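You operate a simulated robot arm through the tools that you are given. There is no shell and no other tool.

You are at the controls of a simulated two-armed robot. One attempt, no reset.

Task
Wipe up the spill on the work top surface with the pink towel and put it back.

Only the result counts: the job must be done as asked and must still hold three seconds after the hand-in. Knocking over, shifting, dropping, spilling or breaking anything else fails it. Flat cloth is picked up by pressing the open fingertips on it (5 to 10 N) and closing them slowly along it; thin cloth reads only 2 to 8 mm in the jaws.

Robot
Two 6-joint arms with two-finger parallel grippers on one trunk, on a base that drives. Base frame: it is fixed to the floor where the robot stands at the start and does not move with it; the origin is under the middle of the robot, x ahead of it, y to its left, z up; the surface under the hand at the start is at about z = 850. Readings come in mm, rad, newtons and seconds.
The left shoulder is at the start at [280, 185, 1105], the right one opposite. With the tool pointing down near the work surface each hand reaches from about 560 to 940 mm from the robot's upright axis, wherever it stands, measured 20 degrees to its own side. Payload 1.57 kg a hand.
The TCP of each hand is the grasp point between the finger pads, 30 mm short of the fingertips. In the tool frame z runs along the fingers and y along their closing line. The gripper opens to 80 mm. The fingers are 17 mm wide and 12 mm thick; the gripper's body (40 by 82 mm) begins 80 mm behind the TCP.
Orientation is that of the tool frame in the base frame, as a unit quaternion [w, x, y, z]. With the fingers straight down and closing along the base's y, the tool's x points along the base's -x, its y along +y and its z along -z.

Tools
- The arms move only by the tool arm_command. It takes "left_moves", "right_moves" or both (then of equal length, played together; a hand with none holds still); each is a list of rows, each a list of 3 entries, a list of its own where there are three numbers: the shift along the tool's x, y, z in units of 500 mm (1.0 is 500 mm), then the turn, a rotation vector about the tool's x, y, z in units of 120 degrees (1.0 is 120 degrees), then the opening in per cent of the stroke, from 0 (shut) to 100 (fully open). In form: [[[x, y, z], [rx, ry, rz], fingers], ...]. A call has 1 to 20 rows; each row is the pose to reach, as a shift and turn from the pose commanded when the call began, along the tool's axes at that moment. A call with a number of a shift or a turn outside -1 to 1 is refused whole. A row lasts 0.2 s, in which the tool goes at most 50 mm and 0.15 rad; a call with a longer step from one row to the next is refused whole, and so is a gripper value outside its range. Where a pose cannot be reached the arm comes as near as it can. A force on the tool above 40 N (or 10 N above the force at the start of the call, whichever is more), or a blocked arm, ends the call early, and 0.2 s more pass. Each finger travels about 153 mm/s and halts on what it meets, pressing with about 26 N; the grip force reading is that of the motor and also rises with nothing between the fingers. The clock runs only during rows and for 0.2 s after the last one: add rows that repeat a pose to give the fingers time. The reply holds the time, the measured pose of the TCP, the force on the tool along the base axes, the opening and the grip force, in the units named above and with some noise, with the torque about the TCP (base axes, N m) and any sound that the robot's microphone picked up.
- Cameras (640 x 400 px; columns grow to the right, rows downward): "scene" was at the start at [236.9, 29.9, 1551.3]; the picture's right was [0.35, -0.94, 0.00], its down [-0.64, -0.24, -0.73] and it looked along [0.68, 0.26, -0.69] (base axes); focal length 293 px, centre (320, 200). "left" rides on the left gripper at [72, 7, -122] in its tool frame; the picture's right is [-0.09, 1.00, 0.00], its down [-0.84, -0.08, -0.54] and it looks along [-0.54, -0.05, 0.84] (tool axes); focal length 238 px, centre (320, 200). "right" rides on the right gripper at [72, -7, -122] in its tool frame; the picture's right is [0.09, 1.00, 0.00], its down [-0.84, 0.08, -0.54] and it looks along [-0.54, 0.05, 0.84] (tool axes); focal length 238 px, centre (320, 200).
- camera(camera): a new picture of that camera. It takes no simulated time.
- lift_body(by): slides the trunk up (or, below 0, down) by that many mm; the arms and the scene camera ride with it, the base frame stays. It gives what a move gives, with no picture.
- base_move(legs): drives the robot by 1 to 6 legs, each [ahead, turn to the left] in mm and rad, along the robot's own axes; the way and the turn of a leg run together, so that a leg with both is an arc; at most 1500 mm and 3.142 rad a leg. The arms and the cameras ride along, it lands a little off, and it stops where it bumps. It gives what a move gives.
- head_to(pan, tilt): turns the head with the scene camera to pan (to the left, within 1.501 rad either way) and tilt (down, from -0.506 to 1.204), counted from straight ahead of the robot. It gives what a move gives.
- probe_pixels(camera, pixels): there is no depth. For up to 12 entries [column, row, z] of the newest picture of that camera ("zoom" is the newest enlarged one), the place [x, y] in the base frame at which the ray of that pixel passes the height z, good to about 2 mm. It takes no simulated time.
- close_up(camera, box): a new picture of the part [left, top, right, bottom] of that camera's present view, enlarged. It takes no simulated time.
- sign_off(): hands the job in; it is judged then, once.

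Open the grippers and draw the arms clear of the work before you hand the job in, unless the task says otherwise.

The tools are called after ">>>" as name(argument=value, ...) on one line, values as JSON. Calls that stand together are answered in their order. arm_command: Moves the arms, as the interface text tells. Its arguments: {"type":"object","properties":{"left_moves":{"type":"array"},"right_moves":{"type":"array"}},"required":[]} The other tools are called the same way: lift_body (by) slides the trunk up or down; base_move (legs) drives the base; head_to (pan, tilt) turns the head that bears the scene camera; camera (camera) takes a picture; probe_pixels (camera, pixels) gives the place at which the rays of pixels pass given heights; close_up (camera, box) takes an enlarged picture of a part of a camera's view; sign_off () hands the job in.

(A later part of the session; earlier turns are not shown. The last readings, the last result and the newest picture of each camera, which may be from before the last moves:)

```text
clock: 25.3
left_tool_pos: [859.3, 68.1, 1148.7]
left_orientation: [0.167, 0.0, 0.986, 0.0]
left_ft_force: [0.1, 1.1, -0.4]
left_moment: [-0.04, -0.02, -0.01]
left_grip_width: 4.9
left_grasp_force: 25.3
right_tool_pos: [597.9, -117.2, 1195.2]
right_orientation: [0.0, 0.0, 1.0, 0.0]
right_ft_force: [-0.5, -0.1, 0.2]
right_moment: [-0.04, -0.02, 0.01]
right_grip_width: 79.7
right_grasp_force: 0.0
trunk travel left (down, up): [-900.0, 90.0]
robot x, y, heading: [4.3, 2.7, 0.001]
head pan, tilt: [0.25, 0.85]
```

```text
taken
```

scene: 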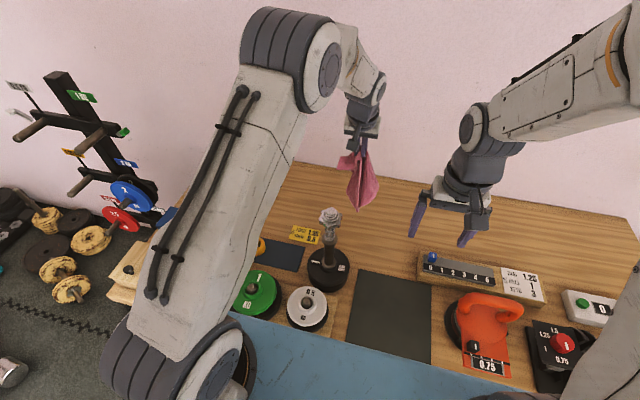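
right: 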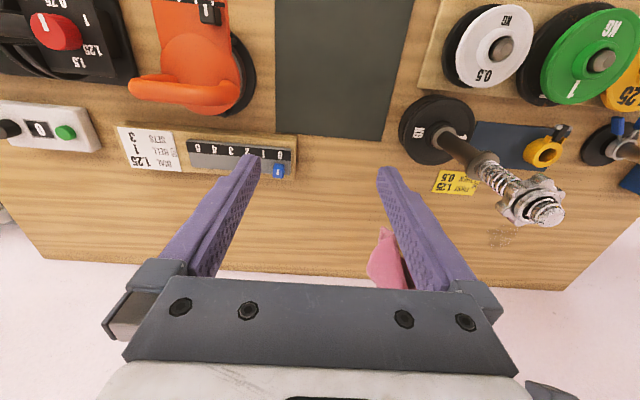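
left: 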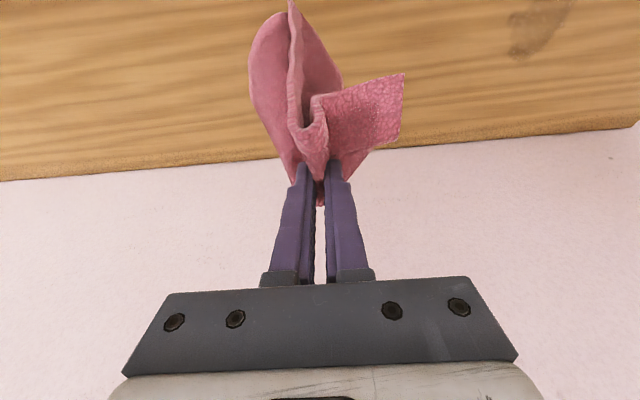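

The towel now hangs free with its tip clear of the table. I carry it smoothly toward the far side of the spill, at about (870, 430).

>>> arm_command(left_moves=[[[-0.001, 0.03, 0.0004], [0, 0, 0], 0], [[-0.003, 0.09, 0.001], [0, 0, 0], 0], [[-0.005, 0.155, 0.0017], [0, 0, 0], 0], [[-0.007, 0.22, 0.0024], [0, 0, 0], 0], [[-0.009, 0.285, 0.0031], [0, 0, 0], 0], [[-0.011, 0.35, 0.0038], [0, 0, 0], 0], [[-0.013, 0.415, 0.0045], [0, 0, 0], 0], [[-0.015, 0.48, 0.0052], [0, 0, 0], 0], [[-0.017, 0.545, 0.0059], [0, 0, 0], 0], [[-0.019, 0.61, 0.0066], [0, 0, 0], 0], [[-0.02, 0.67, 0.007], [0, 0, 0], 0], [[-0.0208, 0.705, 0.0072], [0, 0, 0], 0], [[-0.0208, 0.724, 0.0072], [0, 0, 0], 0], [[-0.0208, 0.724, 0.0072], [0, 0, 0], 0], [[-0.0208, 0.724, 0.0072], [0, 0, 0], 0]])

>>> camera(camera="left")

>>> camera(camera="scene")

```text
clock: 28.5
left_tool_pos: [870.3, 428.8, 1148.1]
left_orientation: [0.166, 0.0, 0.986, -0.001]
left_ft_force: [-0.3, -0.3, -0.3]
left_moment: [-0.04, -0.01, 0.02]
left_grip_width: 4.9
left_grasp_force: 25.4
right_tool_pos: [597.1, -118.2, 1194.6]
right_orientation: [0.0, 0.0, 1.0, 0.0]
right_ft_force: [-0.4, 0.1, -0.4]
right_moment: [-0.02, 0.01, -0.01]
right_grip_width: 80.1
right_grasp_force: 0.2
trunk travel left (down, up): [-900.0, 90.0]
robot x, y, heading: [0.1, -1.1, 0.0]
head pan, tilt: [0.25, 0.85]
```

```text
taken
```

left: 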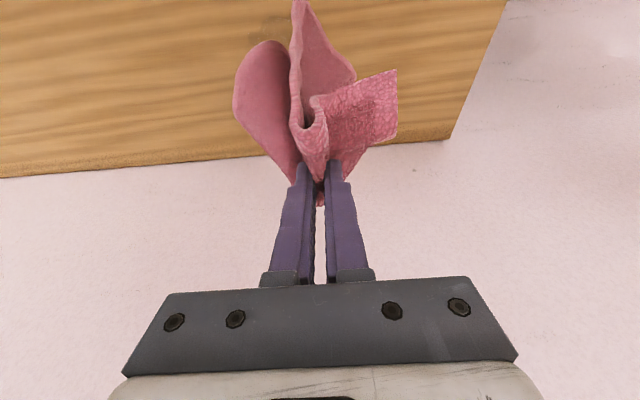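

```text
taken
```

scene: 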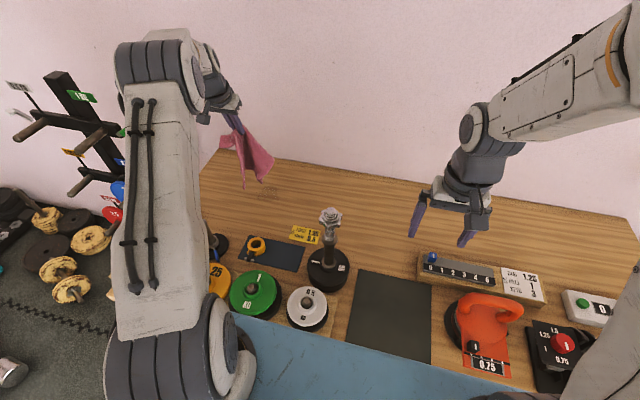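

The towel hangs over the left side of the spill. I lower it while easing toward -y so the tail trails away from the tag and settles over the stain.

>>> arm_command(left_moves=[[[0.0164, 0, 0.0473], [0, 0, 0], 0], [[0.0327, -0.004, 0.0945], [0, 0, 0], 0], [[0.0491, -0.012, 0.1418], [0, 0, 0], 0], [[0.0654, -0.022, 0.189], [0, 0, 0], 0], [[0.0818, -0.034, 0.2363], [0, 0, 0], 0], [[0.0981, -0.046, 0.2835], [0, 0, 0], 0], [[0.1145, -0.058, 0.3308], [0, 0, 0], 0], [[0.1308, -0.07, 0.378], [0, 0, 0], 0], [[0.1472, -0.08, 0.4253], [0, 0, 0], 0], [[0.1472, -0.08, 0.4253], [0, 0, 0], 0]])

>>> camera(camera="left")

>>> camera(camera="scene")

```text
clock: 30.7
left_tool_pos: [869.7, 387.0, 924.1]
left_orientation: [0.167, 0.001, 0.986, 0.0]
left_ft_force: [0.9, -1.3, 0.3]
left_moment: [-0.01, 0.0, 0.01]
left_grip_width: 4.9
left_grasp_force: 25.7
right_tool_pos: [598.1, -118.2, 1194.4]
right_orientation: [0.0, 0.0, 1.0, 0.0]
right_ft_force: [-0.3, -0.3, 0.2]
right_moment: [0.02, -0.03, -0.01]
right_grip_width: 80.2
right_grasp_force: 0.1
trunk travel left (down, up): [-900.0, 90.0]
robot x, y, heading: [1.0, 1.9, 0.002]
head pan, tilt: [0.25, 0.85]
```

```text
taken
```

left: 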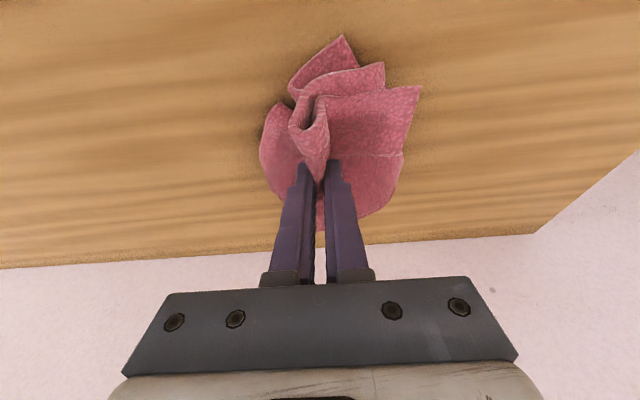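

```text
taken
```

scene: 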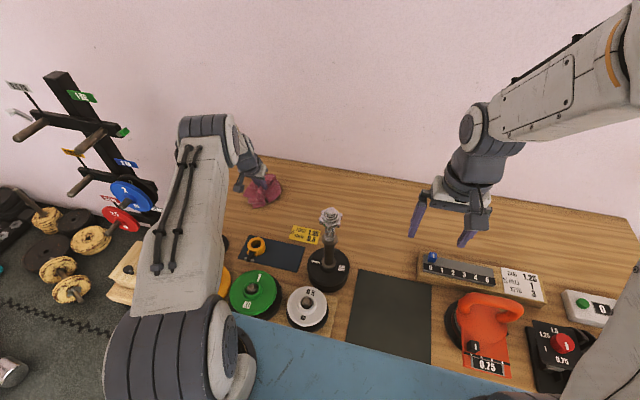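

The towel is bunched over the stain at left-camera pixel (335,120). I press down in steps until I read a gentle force.

>>> arm_command(left_moves=[[[0.0046, 0, 0.0132], [0, 0, 0], 0], [[0.0092, 0, 0.0265], [0, 0, 0], 0], [[0.0137, 0, 0.0397], [0, 0, 0], 0], [[0.0177, 0, 0.051], [0, 0, 0], 0], [[0.0196, 0, 0.0567], [0, 0, 0], 0]])

>>> camera(camera="left")

```text
clock: 31.9
left_tool_pos: [870.9, 387.7, 896.8]
left_orientation: [0.167, 0.001, 0.986, 0.0]
left_ft_force: [0.0, -0.7, 3.9]
left_moment: [0.01, -0.02, -0.01]
left_grip_width: 5.2
left_grasp_force: 25.3
right_tool_pos: [597.0, -117.4, 1194.8]
right_orientation: [0.0, 0.0, 1.0, 0.0]
right_ft_force: [-0.3, 0.8, 0.2]
right_moment: [0.0, 0.01, 0.01]
right_grip_width: 80.4
right_grasp_force: 0.1
trunk travel left (down, up): [-900.0, 90.0]
robot x, y, heading: [1.8, 1.6, -0.001]
head pan, tilt: [0.25, 0.85]
```

```text
taken
```

left: 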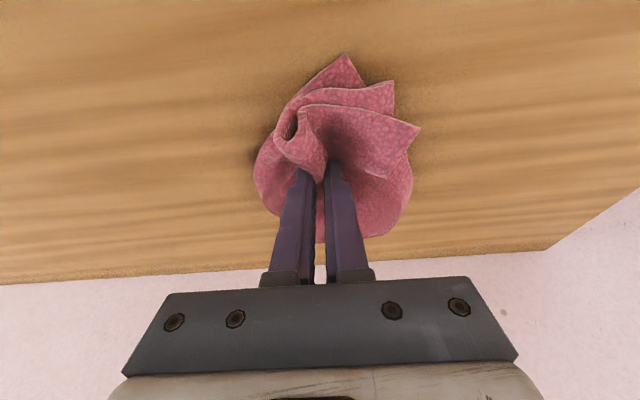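

The bunched towel reads 3.9 N with the tips about 16 mm above the surface. I press another 5 mm to get a firmer wipe.

>>> arm_command(left_moves=[[[0.0016, 0, 0.0047], [0, 0, 0], 0], [[0.0033, 0, 0.0095], [0, 0, 0], 0], [[0.0033, 0, 0.0095], [0, 0, 0], 0]])

```text
clock: 32.7
left_tool_pos: [870.9, 388.0, 892.9]
left_orientation: [0.169, 0.0, 0.986, 0.001]
left_ft_force: [-0.6, 0.6, 10.4]
left_moment: [0.1, -0.09, -0.03]
left_grip_width: 5.0
left_grasp_force: 25.6
right_tool_pos: [596.7, -118.7, 1195.0]
right_orientation: [0.0, -0.001, 1.0, 0.0]
right_ft_force: [-0.3, 0.7, -0.4]
right_moment: [0.01, 0.03, 0.02]
right_grip_width: 79.9
right_grasp_force: 0.0
trunk travel left (down, up): [-900.0, 90.0]
robot x, y, heading: [1.1, -0.1, 0.003]
head pan, tilt: [0.25, 0.85]
```

The press is 10.4 N. I wipe in strokes covering x 845–906 and y 330–430 (tips 10 mm further out).

>>> arm_command(left_moves=[[[0, -0.04, 0], [0, 0, 0], 0], [[0, -0.08, 0], [0, 0, 0], 0], [[0, -0.116, 0], [0, 0, 0], 0], [[0, -0.066, 0], [0, 0, 0], 0], [[0, -0.016, 0], [0, 0, 0], 0], [[0, 0.034, 0], [0, 0, 0], 0], [[0, 0.084, 0], [0, 0, 0], 0], [[-0.0331, 0.084, 0.0114], [0, 0, 0], 0], [[-0.0662, 0.084, 0.0229], [0, 0, 0], 0], [[-0.0662, 0.034, 0.0229], [0, 0, 0], 0], [[-0.0662, -0.016, 0.0229], [0, 0, 0], 0], [[-0.0662, -0.066, 0.0229], [0, 0, 0], 0], [[-0.0662, -0.116, 0.0229], [0, 0, 0], 0], [[-0.0284, -0.116, 0.0098], [0, 0, 0], 0], [[0.0095, -0.116, -0.0033], [0, 0, 0], 0], [[0.0473, -0.116, -0.0164], [0, 0, 0], 0], [[0.0473, -0.066, -0.0164], [0, 0, 0], 0], [[0.0473, -0.016, -0.0164], [0, 0, 0], 0], [[0.0473, 0.034, -0.0164], [0, 0, 0], 0], [[0.0473, 0.084, -0.0164], [0, 0, 0], 0]])

>>> camera(camera="left")

>>> camera(camera="scene")

```text
clock: 36.9
left_tool_pos: [841.7, 431.1, 890.1]
left_orientation: [0.167, 0.0, 0.986, 0.0]
left_ft_force: [0.0, -0.6, 1.0]
left_moment: [0.01, 0.0, -0.03]
left_grip_width: 5.1
left_grasp_force: 25.1
left hand out of reach, approached as far as the arm can: row 9, 10, 11, 12, 13, 14
right_tool_pos: [597.3, -117.0, 1196.0]
right_orientation: [0.0, -0.001, 1.0, 0.001]
right_ft_force: [0.4, -0.4, 0.6]
right_moment: [0.02, -0.04, -0.01]
right_grip_width: 79.8
right_grasp_force: 0.0
trunk travel left (down, up): [-900.0, 90.0]
robot x, y, heading: [-2.3, 1.8, 0.004]
head pan, tilt: [0.25, 0.85]
```

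```text
taken
```

left: 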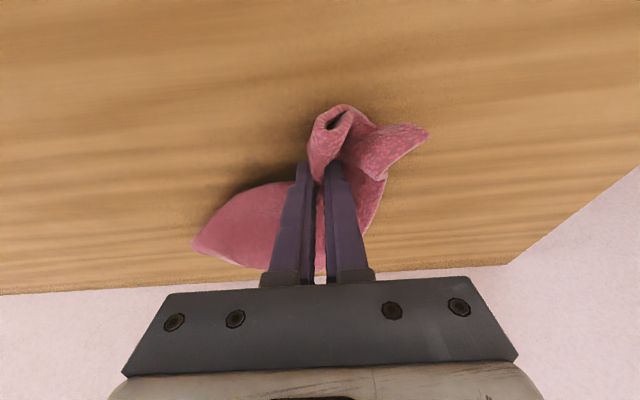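

```text
taken
```

scene: 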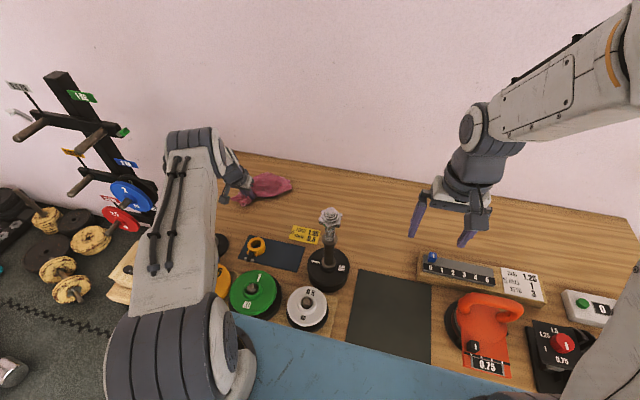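

Some far strokes hit the reach limit, and the stain area is partly covered. I lift the towel a bit to see what remains of the stain.

>>> arm_command(left_moves=[[[-0.02, 0.02, -0.06], [0, 0, 0], 0], [[-0.045, 0.05, -0.13], [0, 0, 0], 0], [[-0.07, 0.08, -0.2], [0, 0, 0], 0], [[-0.095, 0.1, -0.27], [0, 0, 0], 0], [[-0.12, 0.1, -0.34], [0, 0, 0], 0], [[-0.145, 0.1, -0.41], [0, 0, 0], 0], [[-0.145, 0.1, -0.41], [0, 0, 0], 0]])

>>> camera(camera="left")

>>> camera(camera="scene")

>>> close_up(camera="scene", box=[200, 130, 360, 230])

```text
clock: 38.5
left_tool_pos: [841.0, 480.2, 1110.3]
left_orientation: [0.167, 0.0, 0.986, 0.0]
left_ft_force: [0.0, 0.8, 0.6]
left_moment: [-0.03, 0.01, 0.01]
left_grip_width: 5.1
left_grasp_force: 25.5
right_tool_pos: [597.9, -118.0, 1195.1]
right_orientation: [0.0, 0.0, 1.0, 0.001]
right_ft_force: [0.8, -0.2, 0.4]
right_moment: [-0.02, 0.02, 0.02]
right_grip_width: 80.2
right_grasp_force: 0.0
trunk travel left (down, up): [-900.0, 90.0]
robot x, y, heading: [2.7, 1.1, 0.001]
head pan, tilt: [0.25, 0.85]
```

```text
taken
```

left: 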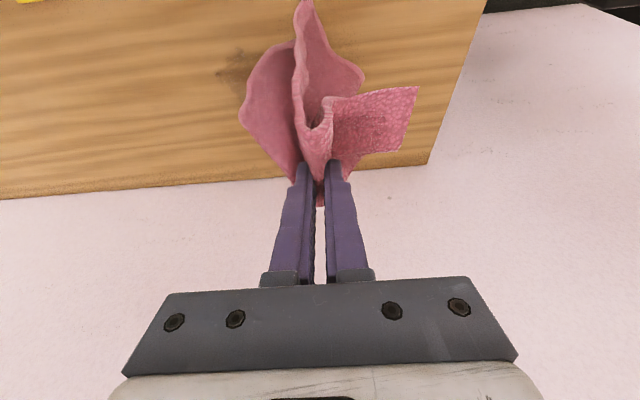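

```text
taken
```

scene: 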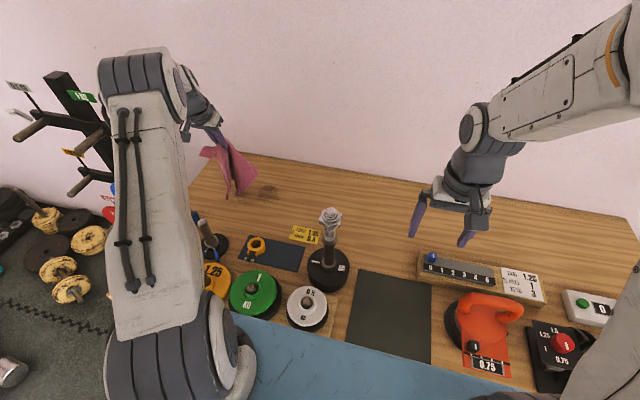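

```text
4.00 times, centred on (280, 180) of scene
```

zoom: 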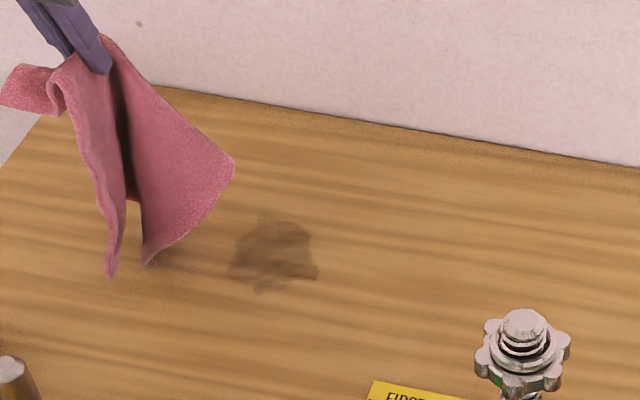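

The stain is still visible at zoom (272,255). I look at it closer from the left camera to see whether the wiping changed it.

>>> close_up(camera="left", box=[160, 20, 320, 120])

>>> probe_pixels(camera="scene", pixels=[[257, 193, 850], [279, 198, 850], [268, 184, 850], [265, 203, 850]])

```text
4.00 times, centred on (240, 70) of left
```

zoom: 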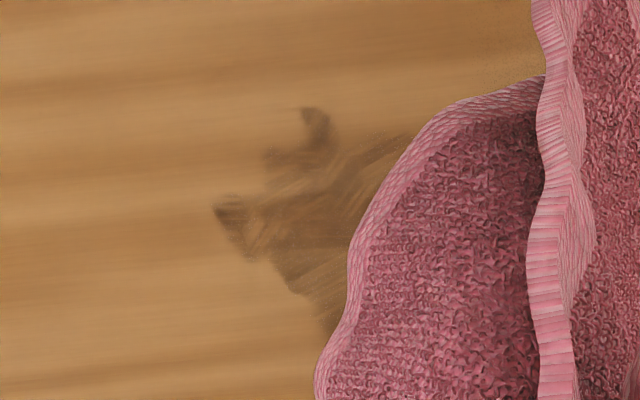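

```text
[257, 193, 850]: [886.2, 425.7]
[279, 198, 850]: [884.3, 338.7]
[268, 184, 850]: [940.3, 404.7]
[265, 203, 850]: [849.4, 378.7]
```

The zoom shows streaks across the stain, so wiping works where pressed and moved; it just needs more coverage and firmer contact. I move over to (870, 425), lower the trunk by 100 mm for more reach, and add 5° of tilt.

>>> arm_command(left_moves=[[[-0.0183, -0.0367, 0.0063], [0, -0.014, 0], 0], [[-0.0365, -0.0733, 0.0127], [0, -0.028, 0], 0], [[-0.0548, -0.11, 0.019], [0, -0.042, 0], 0], [[-0.0548, -0.11, 0.019], [0, -0.042, 0], 0]])

>>> lift_body(by=-100)

>>> camera(camera="left")

>>> camera(camera="scene")

```text
clock: 39.5
left_tool_pos: [872.0, 423.1, 1109.5]
left_orientation: [0.211, 0.0, 0.977, 0.001]
left_ft_force: [-0.2, -0.7, -0.3]
left_moment: [-0.01, 0.03, 0.01]
left_grip_width: 5.1
left_grasp_force: 25.0
right_tool_pos: [596.2, -117.6, 1195.7]
right_orientation: [0.0, 0.0, 1.0, -0.001]
right_ft_force: [0.3, 0.6, 0.3]
right_moment: [-0.04, 0.02, 0.03]
right_grip_width: 79.7
right_grasp_force: 0.1
trunk travel left (down, up): [-900.0, 90.0]
robot x, y, heading: [0.6, 0.4, 0.001]
head pan, tilt: [0.25, 0.85]
```

```text
clock: 40.9
left_tool_pos: [871.8, 424.6, 1009.0]
left_orientation: [0.21, 0.0, 0.978, 0.0]
left_ft_force: [-0.2, -0.2, 0.3]
left_moment: [0.02, -0.03, 0.04]
left_grip_width: 4.8
left_grasp_force: 25.3
right_tool_pos: [597.8, -117.9, 1095.4]
right_orientation: [0.0, 0.0, 1.0, 0.0]
right_ft_force: [0.6, 0.9, -0.3]
right_moment: [-0.01, 0.0, -0.01]
right_grip_width: 79.8
right_grasp_force: 0.0
trunk travel left (down, up): [-800.0, 190.0]
robot x, y, heading: [3.8, -0.7, 0.007]
head pan, tilt: [0.25, 0.85]
```

```text
taken
```

left: 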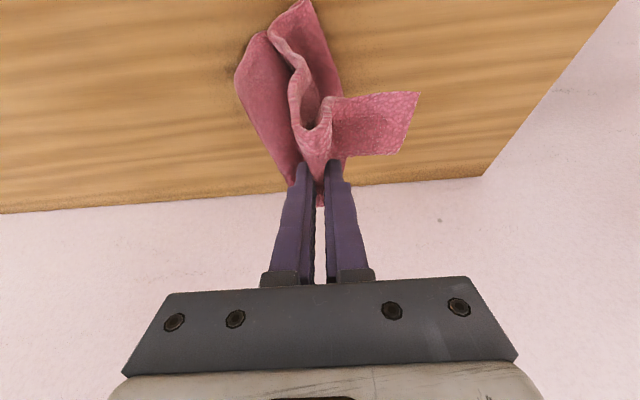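

```text
taken
```

scene: 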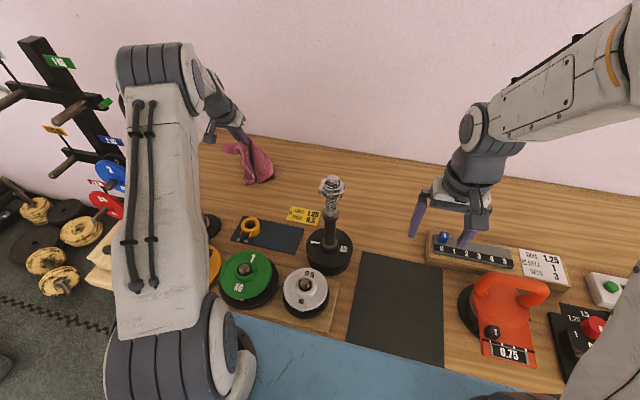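

The tilt is now 24° and the towel hangs beside the stain. I lower to near the surface at the stain's left edge.

>>> arm_command(left_moves=[[[0.0231, 0, 0.051], [0, 0, 0], 0], [[0.0461, 0, 0.102], [0, 0, 0], 0], [[0.0692, 0, 0.1531], [0, 0, 0], 0], [[0.084, 0, 0.186], [0, 0, 0], 0], [[0.0922, 0, 0.2041], [0, 0, 0], 0], [[0.0922, 0, 0.2041], [0, 0, 0], 0]])

>>> camera(camera="left")

```text
clock: 42.3
left_tool_pos: [873.7, 423.2, 898.0]
left_orientation: [0.21, 0.0, 0.978, 0.0]
left_ft_force: [-0.6, -0.5, 5.3]
left_moment: [0.02, -0.02, -0.02]
left_grip_width: 4.7
left_grasp_force: 25.6
right_tool_pos: [596.3, -118.5, 1095.4]
right_orientation: [0.0, 0.0, 1.0, 0.0]
right_ft_force: [0.3, -0.6, -0.6]
right_moment: [0.02, 0.02, 0.0]
right_grip_width: 80.0
right_grasp_force: 0.0
trunk travel left (down, up): [-800.0, 190.0]
robot x, y, heading: [0.5, -1.1, -0.002]
head pan, tilt: [0.25, 0.85]
```

```text
taken
```

left: 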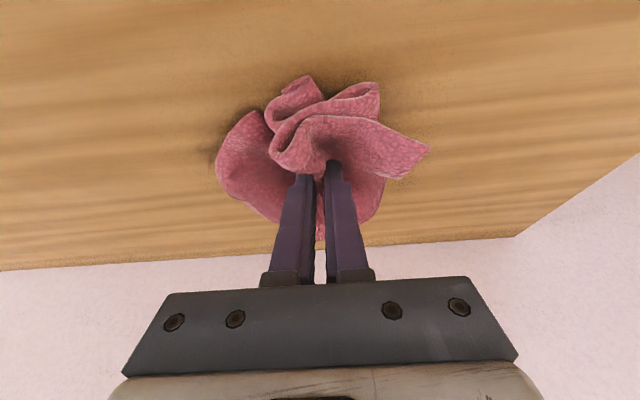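

I read 5.3 N. I drag in -y across the stain while pressing 5 mm deeper, then check the force.

>>> arm_command(left_moves=[[[0.0007, -0.03, 0.0015], [0, 0, 0], 0], [[0.0014, -0.07, 0.003], [0, 0, 0], 0], [[0.0021, -0.11, 0.0046], [0, 0, 0], 0], [[0.0027, -0.15, 0.0061], [0, 0, 0], 0], [[0.0034, -0.185, 0.0076], [0, 0, 0], 0], [[0.0041, -0.196, 0.0091], [0, 0, 0], 0]])

>>> camera(camera="left")

>>> close_up(camera="scene", box=[200, 130, 360, 230])

```text
clock: 43.7
left_tool_pos: [869.4, 326.2, 892.9]
left_orientation: [0.211, 0.0, 0.977, 0.002]
left_ft_force: [-0.3, 4.0, 11.6]
left_moment: [0.16, -0.11, 0.05]
left_grip_width: 5.1
left_grasp_force: 25.8
right_tool_pos: [595.7, -117.9, 1094.7]
right_orientation: [0.0, 0.0, 1.0, 0.0]
right_ft_force: [-0.7, 0.0, 0.1]
right_moment: [-0.04, -0.02, 0.0]
right_grip_width: 80.0
right_grasp_force: 0.1
trunk travel left (down, up): [-800.0, 190.0]
robot x, y, heading: [3.0, -0.6, -0.003]
head pan, tilt: [0.25, 0.85]
```

```text
taken
```

left: 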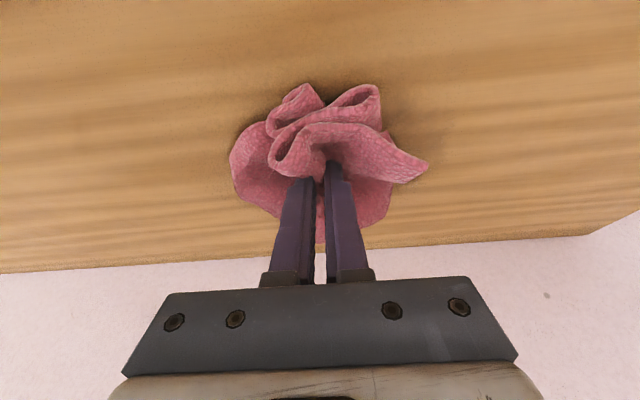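

```text
4.00 times, centred on (280, 180) of scene
```

zoom: 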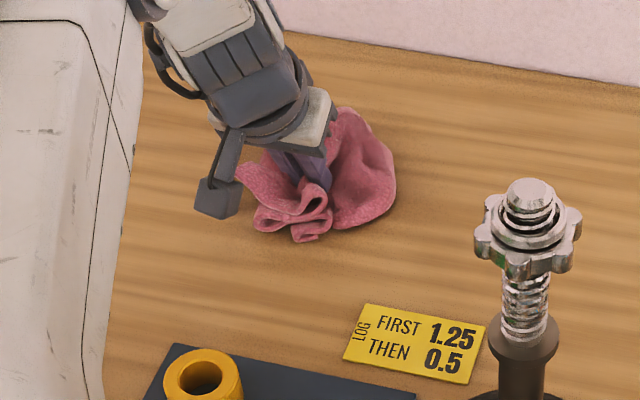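

The stroke read 11.6 N and the uncovered area to the right of the towel in the left view looks clean. I continue with strokes further out (x +30) and nearer (x -15).

>>> arm_command(left_moves=[[[-0.0273, 0, 0.0123], [0, 0, 0], 0], [[-0.0547, 0, 0.0247], [0, 0, 0], 0], [[-0.0547, 0.04, 0.0247], [0, 0, 0], 0], [[-0.0547, 0.08, 0.0247], [0, 0, 0], 0], [[-0.0547, 0.12, 0.0247], [0, 0, 0], 0], [[-0.0547, 0.16, 0.0247], [0, 0, 0], 0], [[-0.0547, 0.2, 0.0247], [0, 0, 0], 0], [[-0.0547, 0.16, 0.0247], [0, 0, 0], 0], [[-0.0547, 0.12, 0.0247], [0, 0, 0], 0], [[-0.0547, 0.08, 0.0247], [0, 0, 0], 0], [[-0.0547, 0.04, 0.0247], [0, 0, 0], 0], [[-0.0547, 0.0, 0.0247], [0, 0, 0], 0], [[-0.0273, 0, 0.0123], [0, 0, 0], 0], [[0, 0, 0], [0, 0, 0], 0], [[0.0273, 0, -0.0123], [0, 0, 0], 0], [[0.0273, 0.04, -0.0123], [0, 0, 0], 0], [[0.0273, 0.08, -0.0123], [0, 0, 0], 0], [[0.0273, 0.12, -0.0123], [0, 0, 0], 0], [[0.0273, 0.16, -0.0123], [0, 0, 0], 0], [[0.0273, 0.2, -0.0123], [0, 0, 0], 0]])

>>> camera(camera="left")

>>> close_up(camera="scene", box=[200, 130, 360, 230])

```text
clock: 47.9
left_tool_pos: [857.2, 424.4, 892.2]
left_orientation: [0.212, 0.001, 0.977, 0.002]
left_ft_force: [-0.3, -4.6, 17.7]
left_moment: [-0.05, -0.14, -0.01]
left_grip_width: 4.9
left_grasp_force: 25.8
right_tool_pos: [597.2, -118.8, 1095.4]
right_orientation: [0.0, 0.0, 1.0, 0.0]
right_ft_force: [0.1, -0.8, 0.5]
right_moment: [0.0, -0.05, 0.02]
right_grip_width: 80.2
right_grasp_force: 0.0
trunk travel left (down, up): [-800.0, 190.0]
robot x, y, heading: [-3.9, 3.8, -0.002]
head pan, tilt: [0.25, 0.85]
```

```text
taken
```

left: 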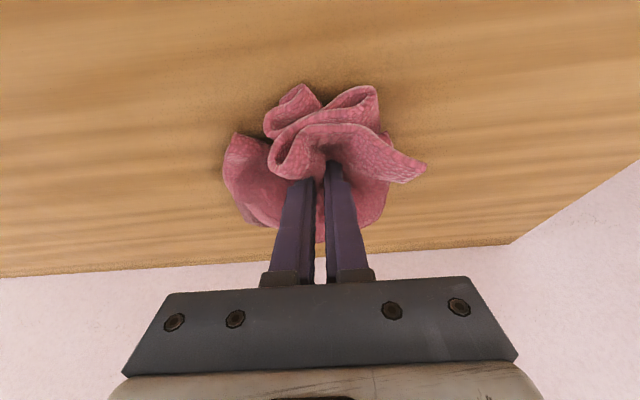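

```text
4.00 times, centred on (280, 180) of scene
```

zoom: 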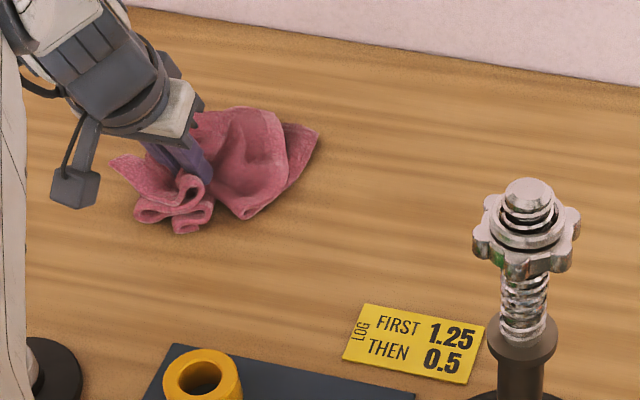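

No stain is visible around the towel and the press is 17.7 N. I lift the towel up and aside to inspect the whole area.

>>> arm_command(left_moves=[[[-0.0247, 0.01, -0.0547], [0, 0, 0], 0], [[-0.0535, 0.03, -0.1184], [0, 0, 0], 0], [[-0.0823, 0.06, -0.1822], [0, 0, 0], 0], [[-0.1111, 0.09, -0.246], [0, 0, 0], 0], [[-0.1399, 0.1, -0.3097], [0, 0, 0], 0], [[-0.1646, 0.1, -0.3644], [0, 0, 0], 0], [[-0.1646, 0.1, -0.3644], [0, 0, 0], 0]])

>>> camera(camera="left")

>>> close_up(camera="scene", box=[200, 130, 360, 230])

>>> close_up(camera="left", box=[120, 0, 320, 125])

```text
clock: 49.5
left_tool_pos: [858.0, 476.9, 1091.6]
left_orientation: [0.21, 0.0, 0.978, 0.0]
left_ft_force: [-0.8, -0.9, 0.0]
left_moment: [0.0, 0.0, 0.02]
left_grip_width: 4.7
left_grasp_force: 24.7
right_tool_pos: [598.0, -117.3, 1094.3]
right_orientation: [0.0, 0.001, 1.0, 0.0]
right_ft_force: [-0.2, 0.4, 0.2]
right_moment: [-0.01, -0.03, 0.01]
right_grip_width: 79.8
right_grasp_force: 0.1
trunk travel left (down, up): [-800.0, 190.0]
robot x, y, heading: [-0.3, -1.5, 0.003]
head pan, tilt: [0.25, 0.85]
```

```text
taken
```

left: 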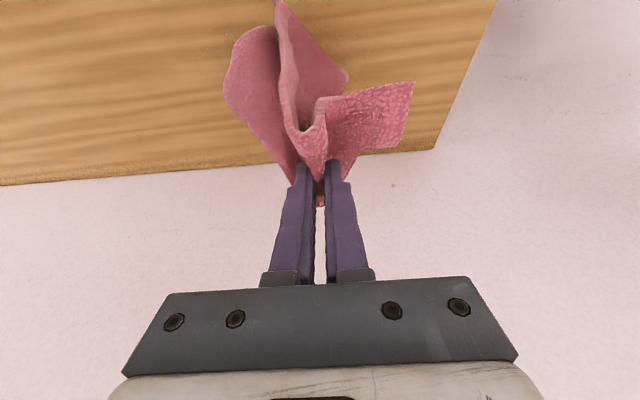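

```text
4.00 times, centred on (280, 180) of scene
```

zoom: 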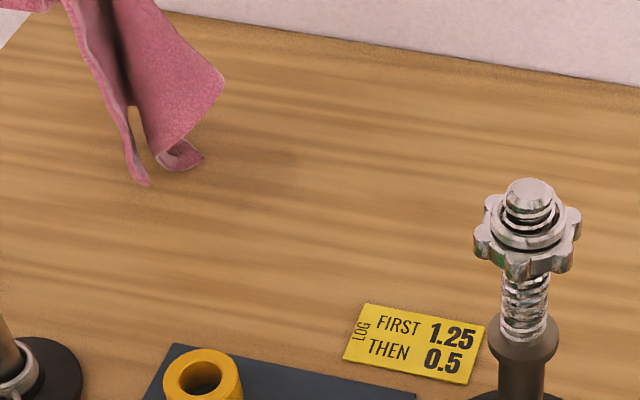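

```text
3.20 times, centred on (220, 62) of left
```

zoom: 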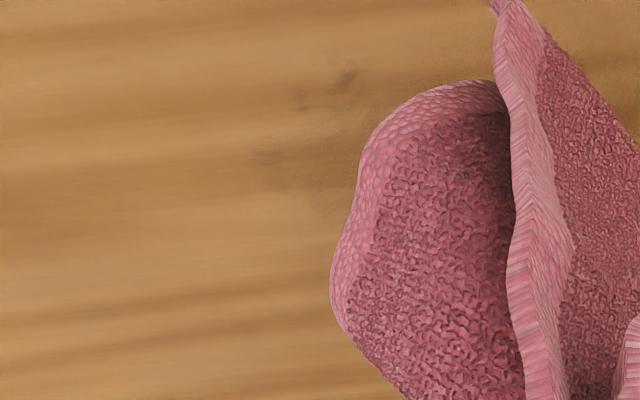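

Most of the stain is gone; faint traces remain at left-zoom (345,78), (300,100) and (285,158). I probe those locations.

>>> probe_pixels(camera="zoom", pixels=[[345, 78, 850], [300, 100, 850], [285, 158, 850], [340, 190, 850], [400, 80, 850]])

```text
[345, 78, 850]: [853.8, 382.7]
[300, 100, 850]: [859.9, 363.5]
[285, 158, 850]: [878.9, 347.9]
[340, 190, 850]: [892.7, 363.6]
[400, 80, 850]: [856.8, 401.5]
```

Residual traces are mainly along the near side (x 854–880, y 348–400). I set the towel down again around (845, 425) and will add strokes at smaller x.

>>> arm_command(left_moves=[[[0.0237, -0.05, 0.035], [0, 0, 0], 0], [[0.055, -0.09, 0.09], [0, 0, 0], 0], [[0.087, -0.104, 0.16], [0, 0, 0], 0], [[0.12, -0.104, 0.225], [0, 0, 0], 0], [[0.153, -0.104, 0.29], [0, 0, 0], 0], [[0.1817, -0.104, 0.3391], [0, 0, 0], 0], [[0.1817, -0.104, 0.3391], [0, 0, 0], 0]])

>>> camera(camera="left")

```text
clock: 51.1
left_tool_pos: [843.5, 421.4, 895.0]
left_orientation: [0.211, -0.001, 0.978, 0.001]
left_ft_force: [-0.1, 0.6, 3.7]
left_moment: [-0.02, -0.04, 0.01]
left_grip_width: 5.2
left_grasp_force: 25.4
right_tool_pos: [597.2, -118.1, 1094.5]
right_orientation: [-0.001, 0.0, 1.0, 0.0]
right_ft_force: [0.4, -0.8, -0.1]
right_moment: [0.02, 0.03, 0.01]
right_grip_width: 80.3
right_grasp_force: 0.1
trunk travel left (down, up): [-800.0, 190.0]
robot x, y, heading: [1.0, -0.8, 0.002]
head pan, tilt: [0.25, 0.85]
```

```text
taken
```

left: 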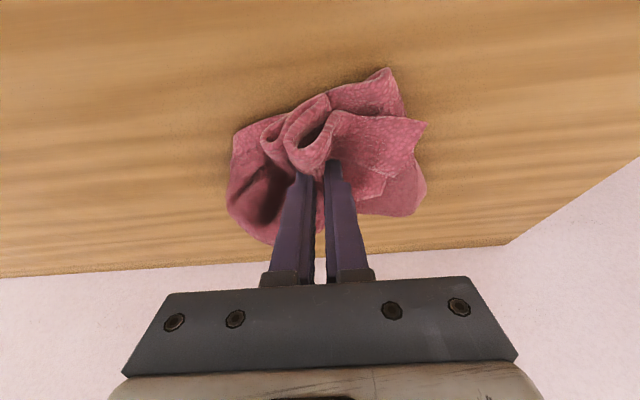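

Force is 3.7 N; I press 5 mm deeper and make three full strokes at x 845, 862 and 879.

>>> arm_command(left_moves=[[[0.0041, 0, 0.0091], [0, 0, 0], 0], [[0.0041, -0.04, 0.0091], [0, 0, 0], 0], [[0.0041, -0.08, 0.0091], [0, 0, 0], 0], [[0.0041, -0.12, 0.0091], [0, 0, 0], 0], [[0.0041, -0.16, 0.0091], [0, 0, 0], 0], [[0.0041, -0.2, 0.0091], [0, 0, 0], 0], [[-0.0269, -0.2, 0.0231], [0, 0, 0], 0], [[-0.0269, -0.16, 0.0231], [0, 0, 0], 0], [[-0.0269, -0.12, 0.0231], [0, 0, 0], 0], [[-0.0269, -0.08, 0.0231], [0, 0, 0], 0], [[-0.0269, -0.04, 0.0231], [0, 0, 0], 0], [[-0.0269, 0, 0.0231], [0, 0, 0], 0], [[-0.0578, 0, 0.0371], [0, 0, 0], 0], [[-0.0578, -0.04, 0.0371], [0, 0, 0], 0], [[-0.0578, -0.08, 0.0371], [0, 0, 0], 0], [[-0.0578, -0.12, 0.0371], [0, 0, 0], 0], [[-0.0578, -0.16, 0.0371], [0, 0, 0], 0], [[-0.0578, -0.2, 0.0371], [0, 0, 0], 0], [[-0.0269, -0.2, 0.0231], [0, 0, 0], 0], [[0.0041, -0.2, 0.0091], [0, 0, 0], 0]])

>>> camera(camera="left")

>>> close_up(camera="scene", box=[200, 130, 360, 230])

```text
clock: 55.3
left_tool_pos: [842.8, 323.8, 896.9]
left_orientation: [0.209, 0.0, 0.978, 0.0]
left_ft_force: [1.0, -0.5, 1.1]
left_moment: [0.01, -0.03, -0.01]
left_grip_width: 5.1
left_grasp_force: 25.2
right_tool_pos: [597.4, -118.6, 1094.0]
right_orientation: [0.0, -0.001, 1.0, 0.0]
right_ft_force: [0.1, 0.3, 0.7]
right_moment: [-0.04, -0.01, 0.01]
right_grip_width: 80.0
right_grasp_force: 0.2
trunk travel left (down, up): [-800.0, 190.0]
robot x, y, heading: [2.3, 3.1, -0.003]
head pan, tilt: [0.25, 0.85]
```

```text
taken
```

left: 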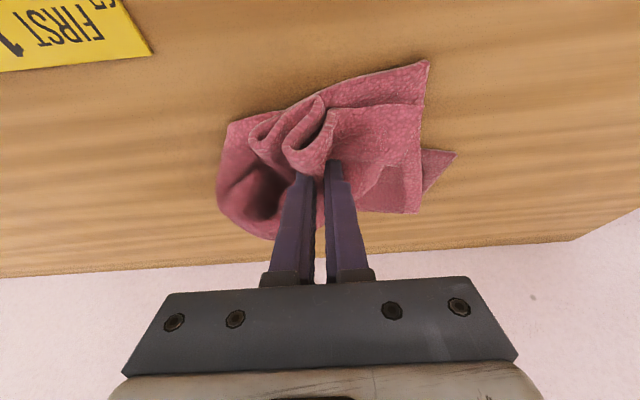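

```text
4.00 times, centred on (280, 180) of scene
```

zoom: 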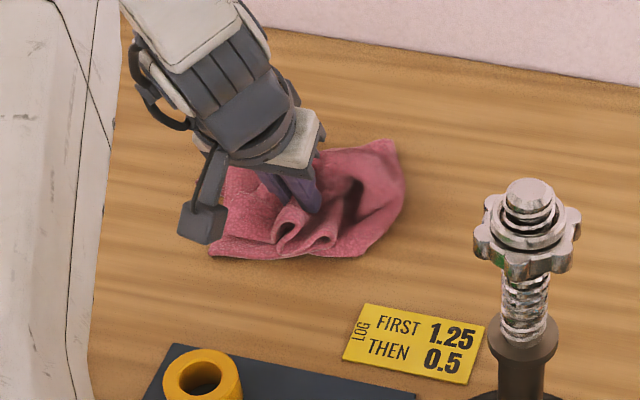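

The last stroke ended with only 1.1 N, so I press 8 mm deeper to restore firm contact and read the force.

>>> arm_command(left_moves=[[[0.0033, 0.02, 0.0073], [0, 0, 0], 0], [[0.0066, 0.04, 0.0146], [0, 0, 0], 0], [[0.0066, 0.04, 0.0146], [0, 0, 0], 0]])

```text
clock: 56.1
left_tool_pos: [843.7, 342.0, 889.9]
left_orientation: [0.213, 0.0, 0.977, 0.0]
left_ft_force: [0.8, -6.1, 16.9]
left_moment: [-0.23, -0.12, -0.01]
left_grip_width: 5.3
left_grasp_force: 25.4
right_tool_pos: [596.7, -118.6, 1095.4]
right_orientation: [0.0, 0.0, 1.0, -0.001]
right_ft_force: [0.4, 0.0, 0.4]
right_moment: [0.02, 0.0, 0.01]
right_grip_width: 79.9
right_grasp_force: 0.1
trunk travel left (down, up): [-800.0, 190.0]
robot x, y, heading: [-0.1, 4.2, -0.004]
head pan, tilt: [0.25, 0.85]
```

Now 16.9 N. I make firm strokes back and forth while stepping outward in x.

>>> arm_command(left_moves=[[[0, 0.04, 0], [0, 0, 0], 0], [[0, 0.08, 0], [0, 0, 0], 0], [[0, 0.12, 0], [0, 0, 0], 0], [[0, 0.16, 0], [0, 0, 0], 0], [[0, 0.18, 0], [0, 0, 0], 0], [[-0.0273, 0.18, 0.0123], [0, 0, 0], 0], [[-0.0273, 0.14, 0.0123], [0, 0, 0], 0], [[-0.0273, 0.1, 0.0123], [0, 0, 0], 0], [[-0.0273, 0.06, 0.0123], [0, 0, 0], 0], [[-0.0273, 0.02, 0.0123], [0, 0, 0], 0], [[-0.0273, -0.03, 0.0123], [0, 0, 0], 0], [[-0.0547, -0.03, 0.0247], [0, 0, 0], 0], [[-0.0547, 0.01, 0.0247], [0, 0, 0], 0], [[-0.0547, 0.05, 0.0247], [0, 0, 0], 0], [[-0.0547, 0.09, 0.0247], [0, 0, 0], 0], [[-0.0547, 0.13, 0.0247], [0, 0, 0], 0], [[-0.0547, 0.17, 0.0247], [0, 0, 0], 0], [[-0.082, 0.17, 0.037], [0, 0, 0], 0], [[-0.082, 0.13, 0.037], [0, 0, 0], 0], [[-0.082, 0.09, 0.037], [0, 0, 0], 0]])

```text
clock: 60.3
left_tool_pos: [887.7, 388.3, 889.5]
left_orientation: [0.213, 0.0, 0.977, 0.001]
left_ft_force: [0.8, 6.5, 22.8]
left_moment: [0.16, -0.19, 0.02]
left_grip_width: 5.4
left_grasp_force: 25.5
right_tool_pos: [595.8, -118.0, 1095.8]
right_orientation: [0.001, 0.0, 1.0, 0.0]
right_ft_force: [-0.3, 0.2, -0.2]
right_moment: [-0.01, -0.03, 0.02]
right_grip_width: 79.9
right_grasp_force: 0.0
trunk travel left (down, up): [-800.0, 190.0]
robot x, y, heading: [-0.7, -1.8, 0.0]
head pan, tilt: [0.25, 0.85]
```

The press is 22.8 N with good friction. I continue with the outer strokes and one more inner pass.

>>> arm_command(left_moves=[[[0, -0.04, 0], [0, 0, 0], 0], [[0, -0.08, 0], [0, 0, 0], 0], [[0, -0.12, 0], [0, 0, 0], 0], [[0, -0.136, 0], [0, 0, 0], 0], [[-0.0328, -0.12, 0.0148], [0, 0, 0], 0], [[-0.0328, -0.08, 0.0148], [0, 0, 0], 0], [[-0.0328, -0.04, 0.0148], [0, 0, 0], 0], [[-0.0328, 0, 0.0148], [0, 0, 0], 0], [[-0.0328, 0.04, 0.0148], [0, 0, 0], 0], [[-0.0328, 0.06, 0.0148], [0, 0, 0], 0], [[0, 0.06, 0], [0, 0, 0], 0], [[0, 0.02, 0], [0, 0, 0], 0], [[0, -0.02, 0], [0, 0, 0], 0], [[0, -0.06, 0], [0, 0, 0], 0], [[0, -0.1, 0], [0, 0, 0], 0], [[0.0456, -0.1, -0.0206], [0, 0, 0], 0], [[0.0456, -0.06, -0.0206], [0, 0, 0], 0], [[0.0456, -0.02, -0.0206], [0, 0, 0], 0], [[0.0456, 0.02, -0.0206], [0, 0, 0], 0], [[0.0456, 0.06, -0.0206], [0, 0, 0], 0]])

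>>> camera(camera="left")

```text
clock: 64.5
left_tool_pos: [864.0, 419.4, 890.1]
left_orientation: [0.212, 0.001, 0.977, 0.001]
left_ft_force: [-0.2, -6.9, 23.4]
left_moment: [-0.26, -0.15, -0.04]
left_grip_width: 5.4
left_grasp_force: 25.6
right_tool_pos: [595.6, -118.7, 1095.3]
right_orientation: [0.0, 0.0, 1.0, -0.001]
right_ft_force: [0.4, -0.4, 0.9]
right_moment: [-0.01, 0.03, -0.02]
right_grip_width: 79.9
right_grasp_force: 0.0
trunk travel left (down, up): [-800.0, 190.0]
robot x, y, heading: [0.3, 4.5, -0.002]
head pan, tilt: [0.25, 0.85]
```

```text
taken
```

left: 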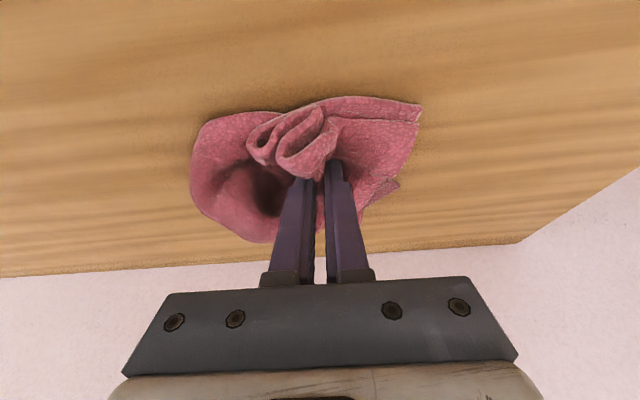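

The strokes stayed firm (23 N). I lift the towel up and to the side again to inspect the surface.

>>> arm_command(left_moves=[[[-0.0247, 0.01, -0.0547], [0, 0, 0], 0], [[-0.0535, 0.03, -0.1184], [0, 0, 0], 0], [[-0.0823, 0.06, -0.1822], [0, 0, 0], 0], [[-0.1111, 0.09, -0.246], [0, 0, 0], 0], [[-0.1399, 0.12, -0.3097], [0, 0, 0], 0], [[-0.1687, 0.15, -0.3735], [0, 0, 0], 0], [[-0.1975, 0.17, -0.4373], [0, 0, 0], 0], [[-0.1975, 0.17, -0.4373], [0, 0, 0], 0], [[-0.1975, 0.17, -0.4373], [0, 0, 0], 0]])

>>> camera(camera="left")

>>> close_up(camera="scene", box=[200, 130, 360, 230])

>>> close_up(camera="left", box=[100, 0, 300, 125])

```text
clock: 66.5
left_tool_pos: [864.1, 502.6, 1127.1]
left_orientation: [0.21, 0.0, 0.978, 0.0]
left_ft_force: [0.4, -0.6, -1.0]
left_moment: [-0.02, 0.03, -0.03]
left_grip_width: 5.2
left_grasp_force: 26.1
right_tool_pos: [597.0, -117.0, 1095.7]
right_orientation: [0.0, 0.0, 1.0, -0.001]
right_ft_force: [0.0, 1.5, 0.2]
right_moment: [-0.03, 0.04, 0.0]
right_grip_width: 80.1
right_grasp_force: 0.1
trunk travel left (down, up): [-800.0, 190.0]
robot x, y, heading: [2.2, -0.4, -0.001]
head pan, tilt: [0.25, 0.85]
```

```text
taken
```

left: 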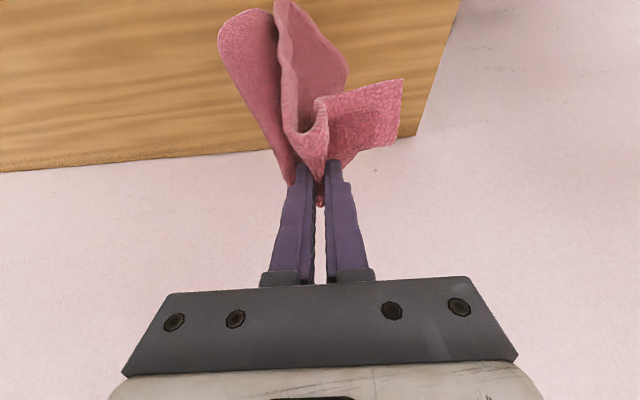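

```text
4.00 times, centred on (280, 180) of scene
```

zoom: 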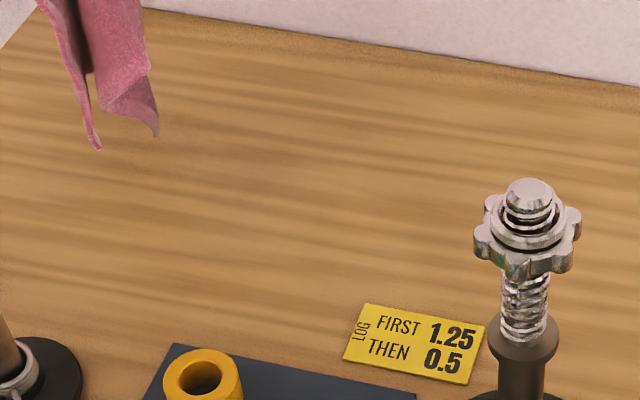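

```text
3.20 times, centred on (200, 62) of left
```

zoom: 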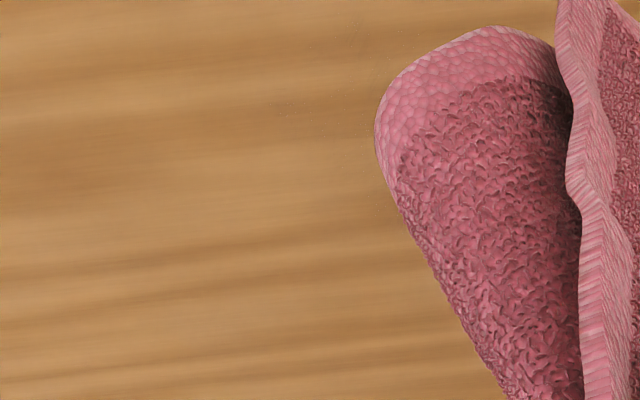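

The stain looks gone in both views. I take a tighter close-up of the stain location to look for faint leftovers.

>>> close_up(camera="scene", box=[220, 140, 316, 200])

>>> probe_pixels(camera="zoom", pixels=[[200, 200, 850], [320, 200, 850], [440, 200, 850], [320, 100, 850], [320, 300, 850]])

```text
6.67 times, centred on (268, 170) of scene
```

zoom: 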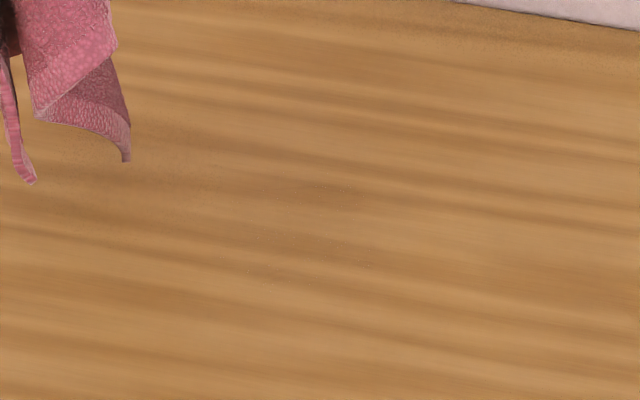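

```text
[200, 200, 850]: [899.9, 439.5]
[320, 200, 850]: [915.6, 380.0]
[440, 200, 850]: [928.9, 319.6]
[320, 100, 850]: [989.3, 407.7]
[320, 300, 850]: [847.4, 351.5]
```

Only faint specks remain around zoom (340,190) and (340,255), i.e. x 880–925, y 360–380. I do one more firm pass to be safe, lowering at (880, 425).

>>> arm_command(left_moves=[[[0.015, -0.06, 0.05], [0, 0, 0], 0], [[0.035, -0.11, 0.11], [0, 0, 0], 0], [[0.06, -0.15, 0.18], [0, 0, 0], 0], [[0.085, -0.156, 0.25], [0, 0, 0], 0], [[0.11, -0.156, 0.32], [0, 0, 0], 0], [[0.14, -0.156, 0.385], [0, 0, 0], 0], [[0.1601, -0.156, 0.4322], [0, 0, 0], 0], [[0.1634, -0.156, 0.4395], [0, 0, 0], 0], [[0.1667, -0.156, 0.4468], [0, 0, 0], 0]])

>>> camera(camera="left")

```text
clock: 68.5
left_tool_pos: [881.9, 427.8, 890.5]
left_orientation: [0.212, -0.001, 0.977, 0.002]
left_ft_force: [1.7, 2.8, 10.0]
left_moment: [0.1, -0.2, 0.03]
left_grip_width: 5.2
left_grasp_force: 25.4
right_tool_pos: [596.4, -118.4, 1095.3]
right_orientation: [0.0, 0.0, 1.0, 0.0]
right_ft_force: [0.1, -0.2, -0.1]
right_moment: [0.05, -0.01, 0.02]
right_grip_width: 80.1
right_grasp_force: 0.1
trunk travel left (down, up): [-800.0, 190.0]
robot x, y, heading: [-0.1, -0.1, 0.003]
head pan, tilt: [0.25, 0.85]
```

```text
taken
```

left: 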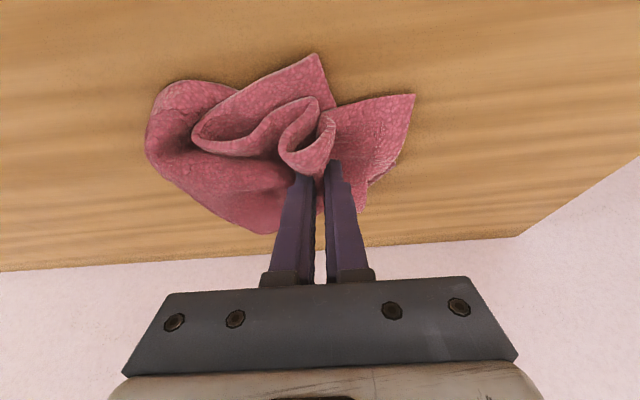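

10 N pressing. I run another full set of strokes at x 882, 905, 892 and 862, pressing 3 mm deeper.

>>> arm_command(left_moves=[[[0, -0.04, 0], [0, 0, 0], 0], [[0.0025, -0.08, 0.0055], [0, 0, 0], 0], [[0.0025, -0.12, 0.0055], [0, 0, 0], 0], [[0.0025, -0.16, 0.0055], [0, 0, 0], 0], [[0.0025, -0.2, 0.0055], [0, 0, 0], 0], [[-0.0394, -0.2, 0.0244], [0, 0, 0], 0], [[-0.0394, -0.16, 0.0244], [0, 0, 0], 0], [[-0.0394, -0.12, 0.0244], [0, 0, 0], 0], [[-0.0394, -0.08, 0.0244], [0, 0, 0], 0], [[-0.0394, -0.04, 0.0244], [0, 0, 0], 0], [[-0.0394, -0.02, 0.0244], [0, 0, 0], 0], [[-0.0157, -0.02, 0.0137], [0, 0, 0], 0], [[-0.0157, -0.06, 0.0137], [0, 0, 0], 0], [[-0.0157, -0.1, 0.0137], [0, 0, 0], 0], [[-0.0157, -0.14, 0.0137], [0, 0, 0], 0], [[-0.0157, -0.18, 0.0137], [0, 0, 0], 0], [[0.0389, -0.18, -0.011], [0, 0, 0], 0], [[0.0389, -0.12, -0.011], [0, 0, 0], 0], [[0.0389, -0.06, -0.011], [0, 0, 0], 0], [[0.0389, 0, -0.011], [0, 0, 0], 0]])

>>> camera(camera="left")

```text
clock: 72.7
left_tool_pos: [859.7, 426.5, 888.7]
left_orientation: [0.21, 0.001, 0.978, 0.0]
left_ft_force: [-0.4, -5.4, 16.4]
left_moment: [-0.23, -0.1, -0.04]
left_grip_width: 5.2
left_grasp_force: 25.9
right_tool_pos: [595.6, -118.8, 1095.6]
right_orientation: [-0.001, 0.0, 1.0, 0.0]
right_ft_force: [-0.2, 0.0, -0.9]
right_moment: [0.02, -0.02, 0.01]
right_grip_width: 79.9
right_grasp_force: 0.2
trunk travel left (down, up): [-800.0, 190.0]
robot x, y, heading: [0.7, 0.0, -0.003]
head pan, tilt: [0.25, 0.85]
```

```text
taken
```

left: 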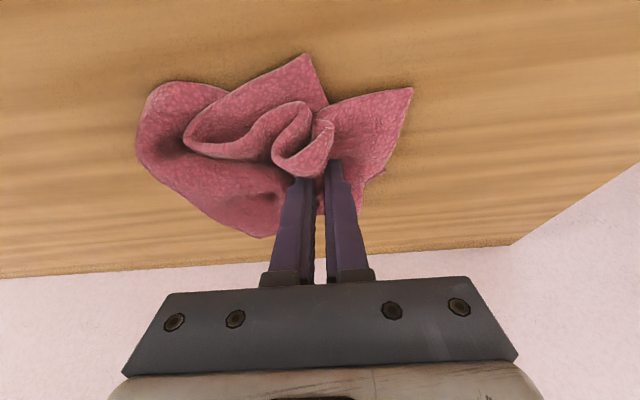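

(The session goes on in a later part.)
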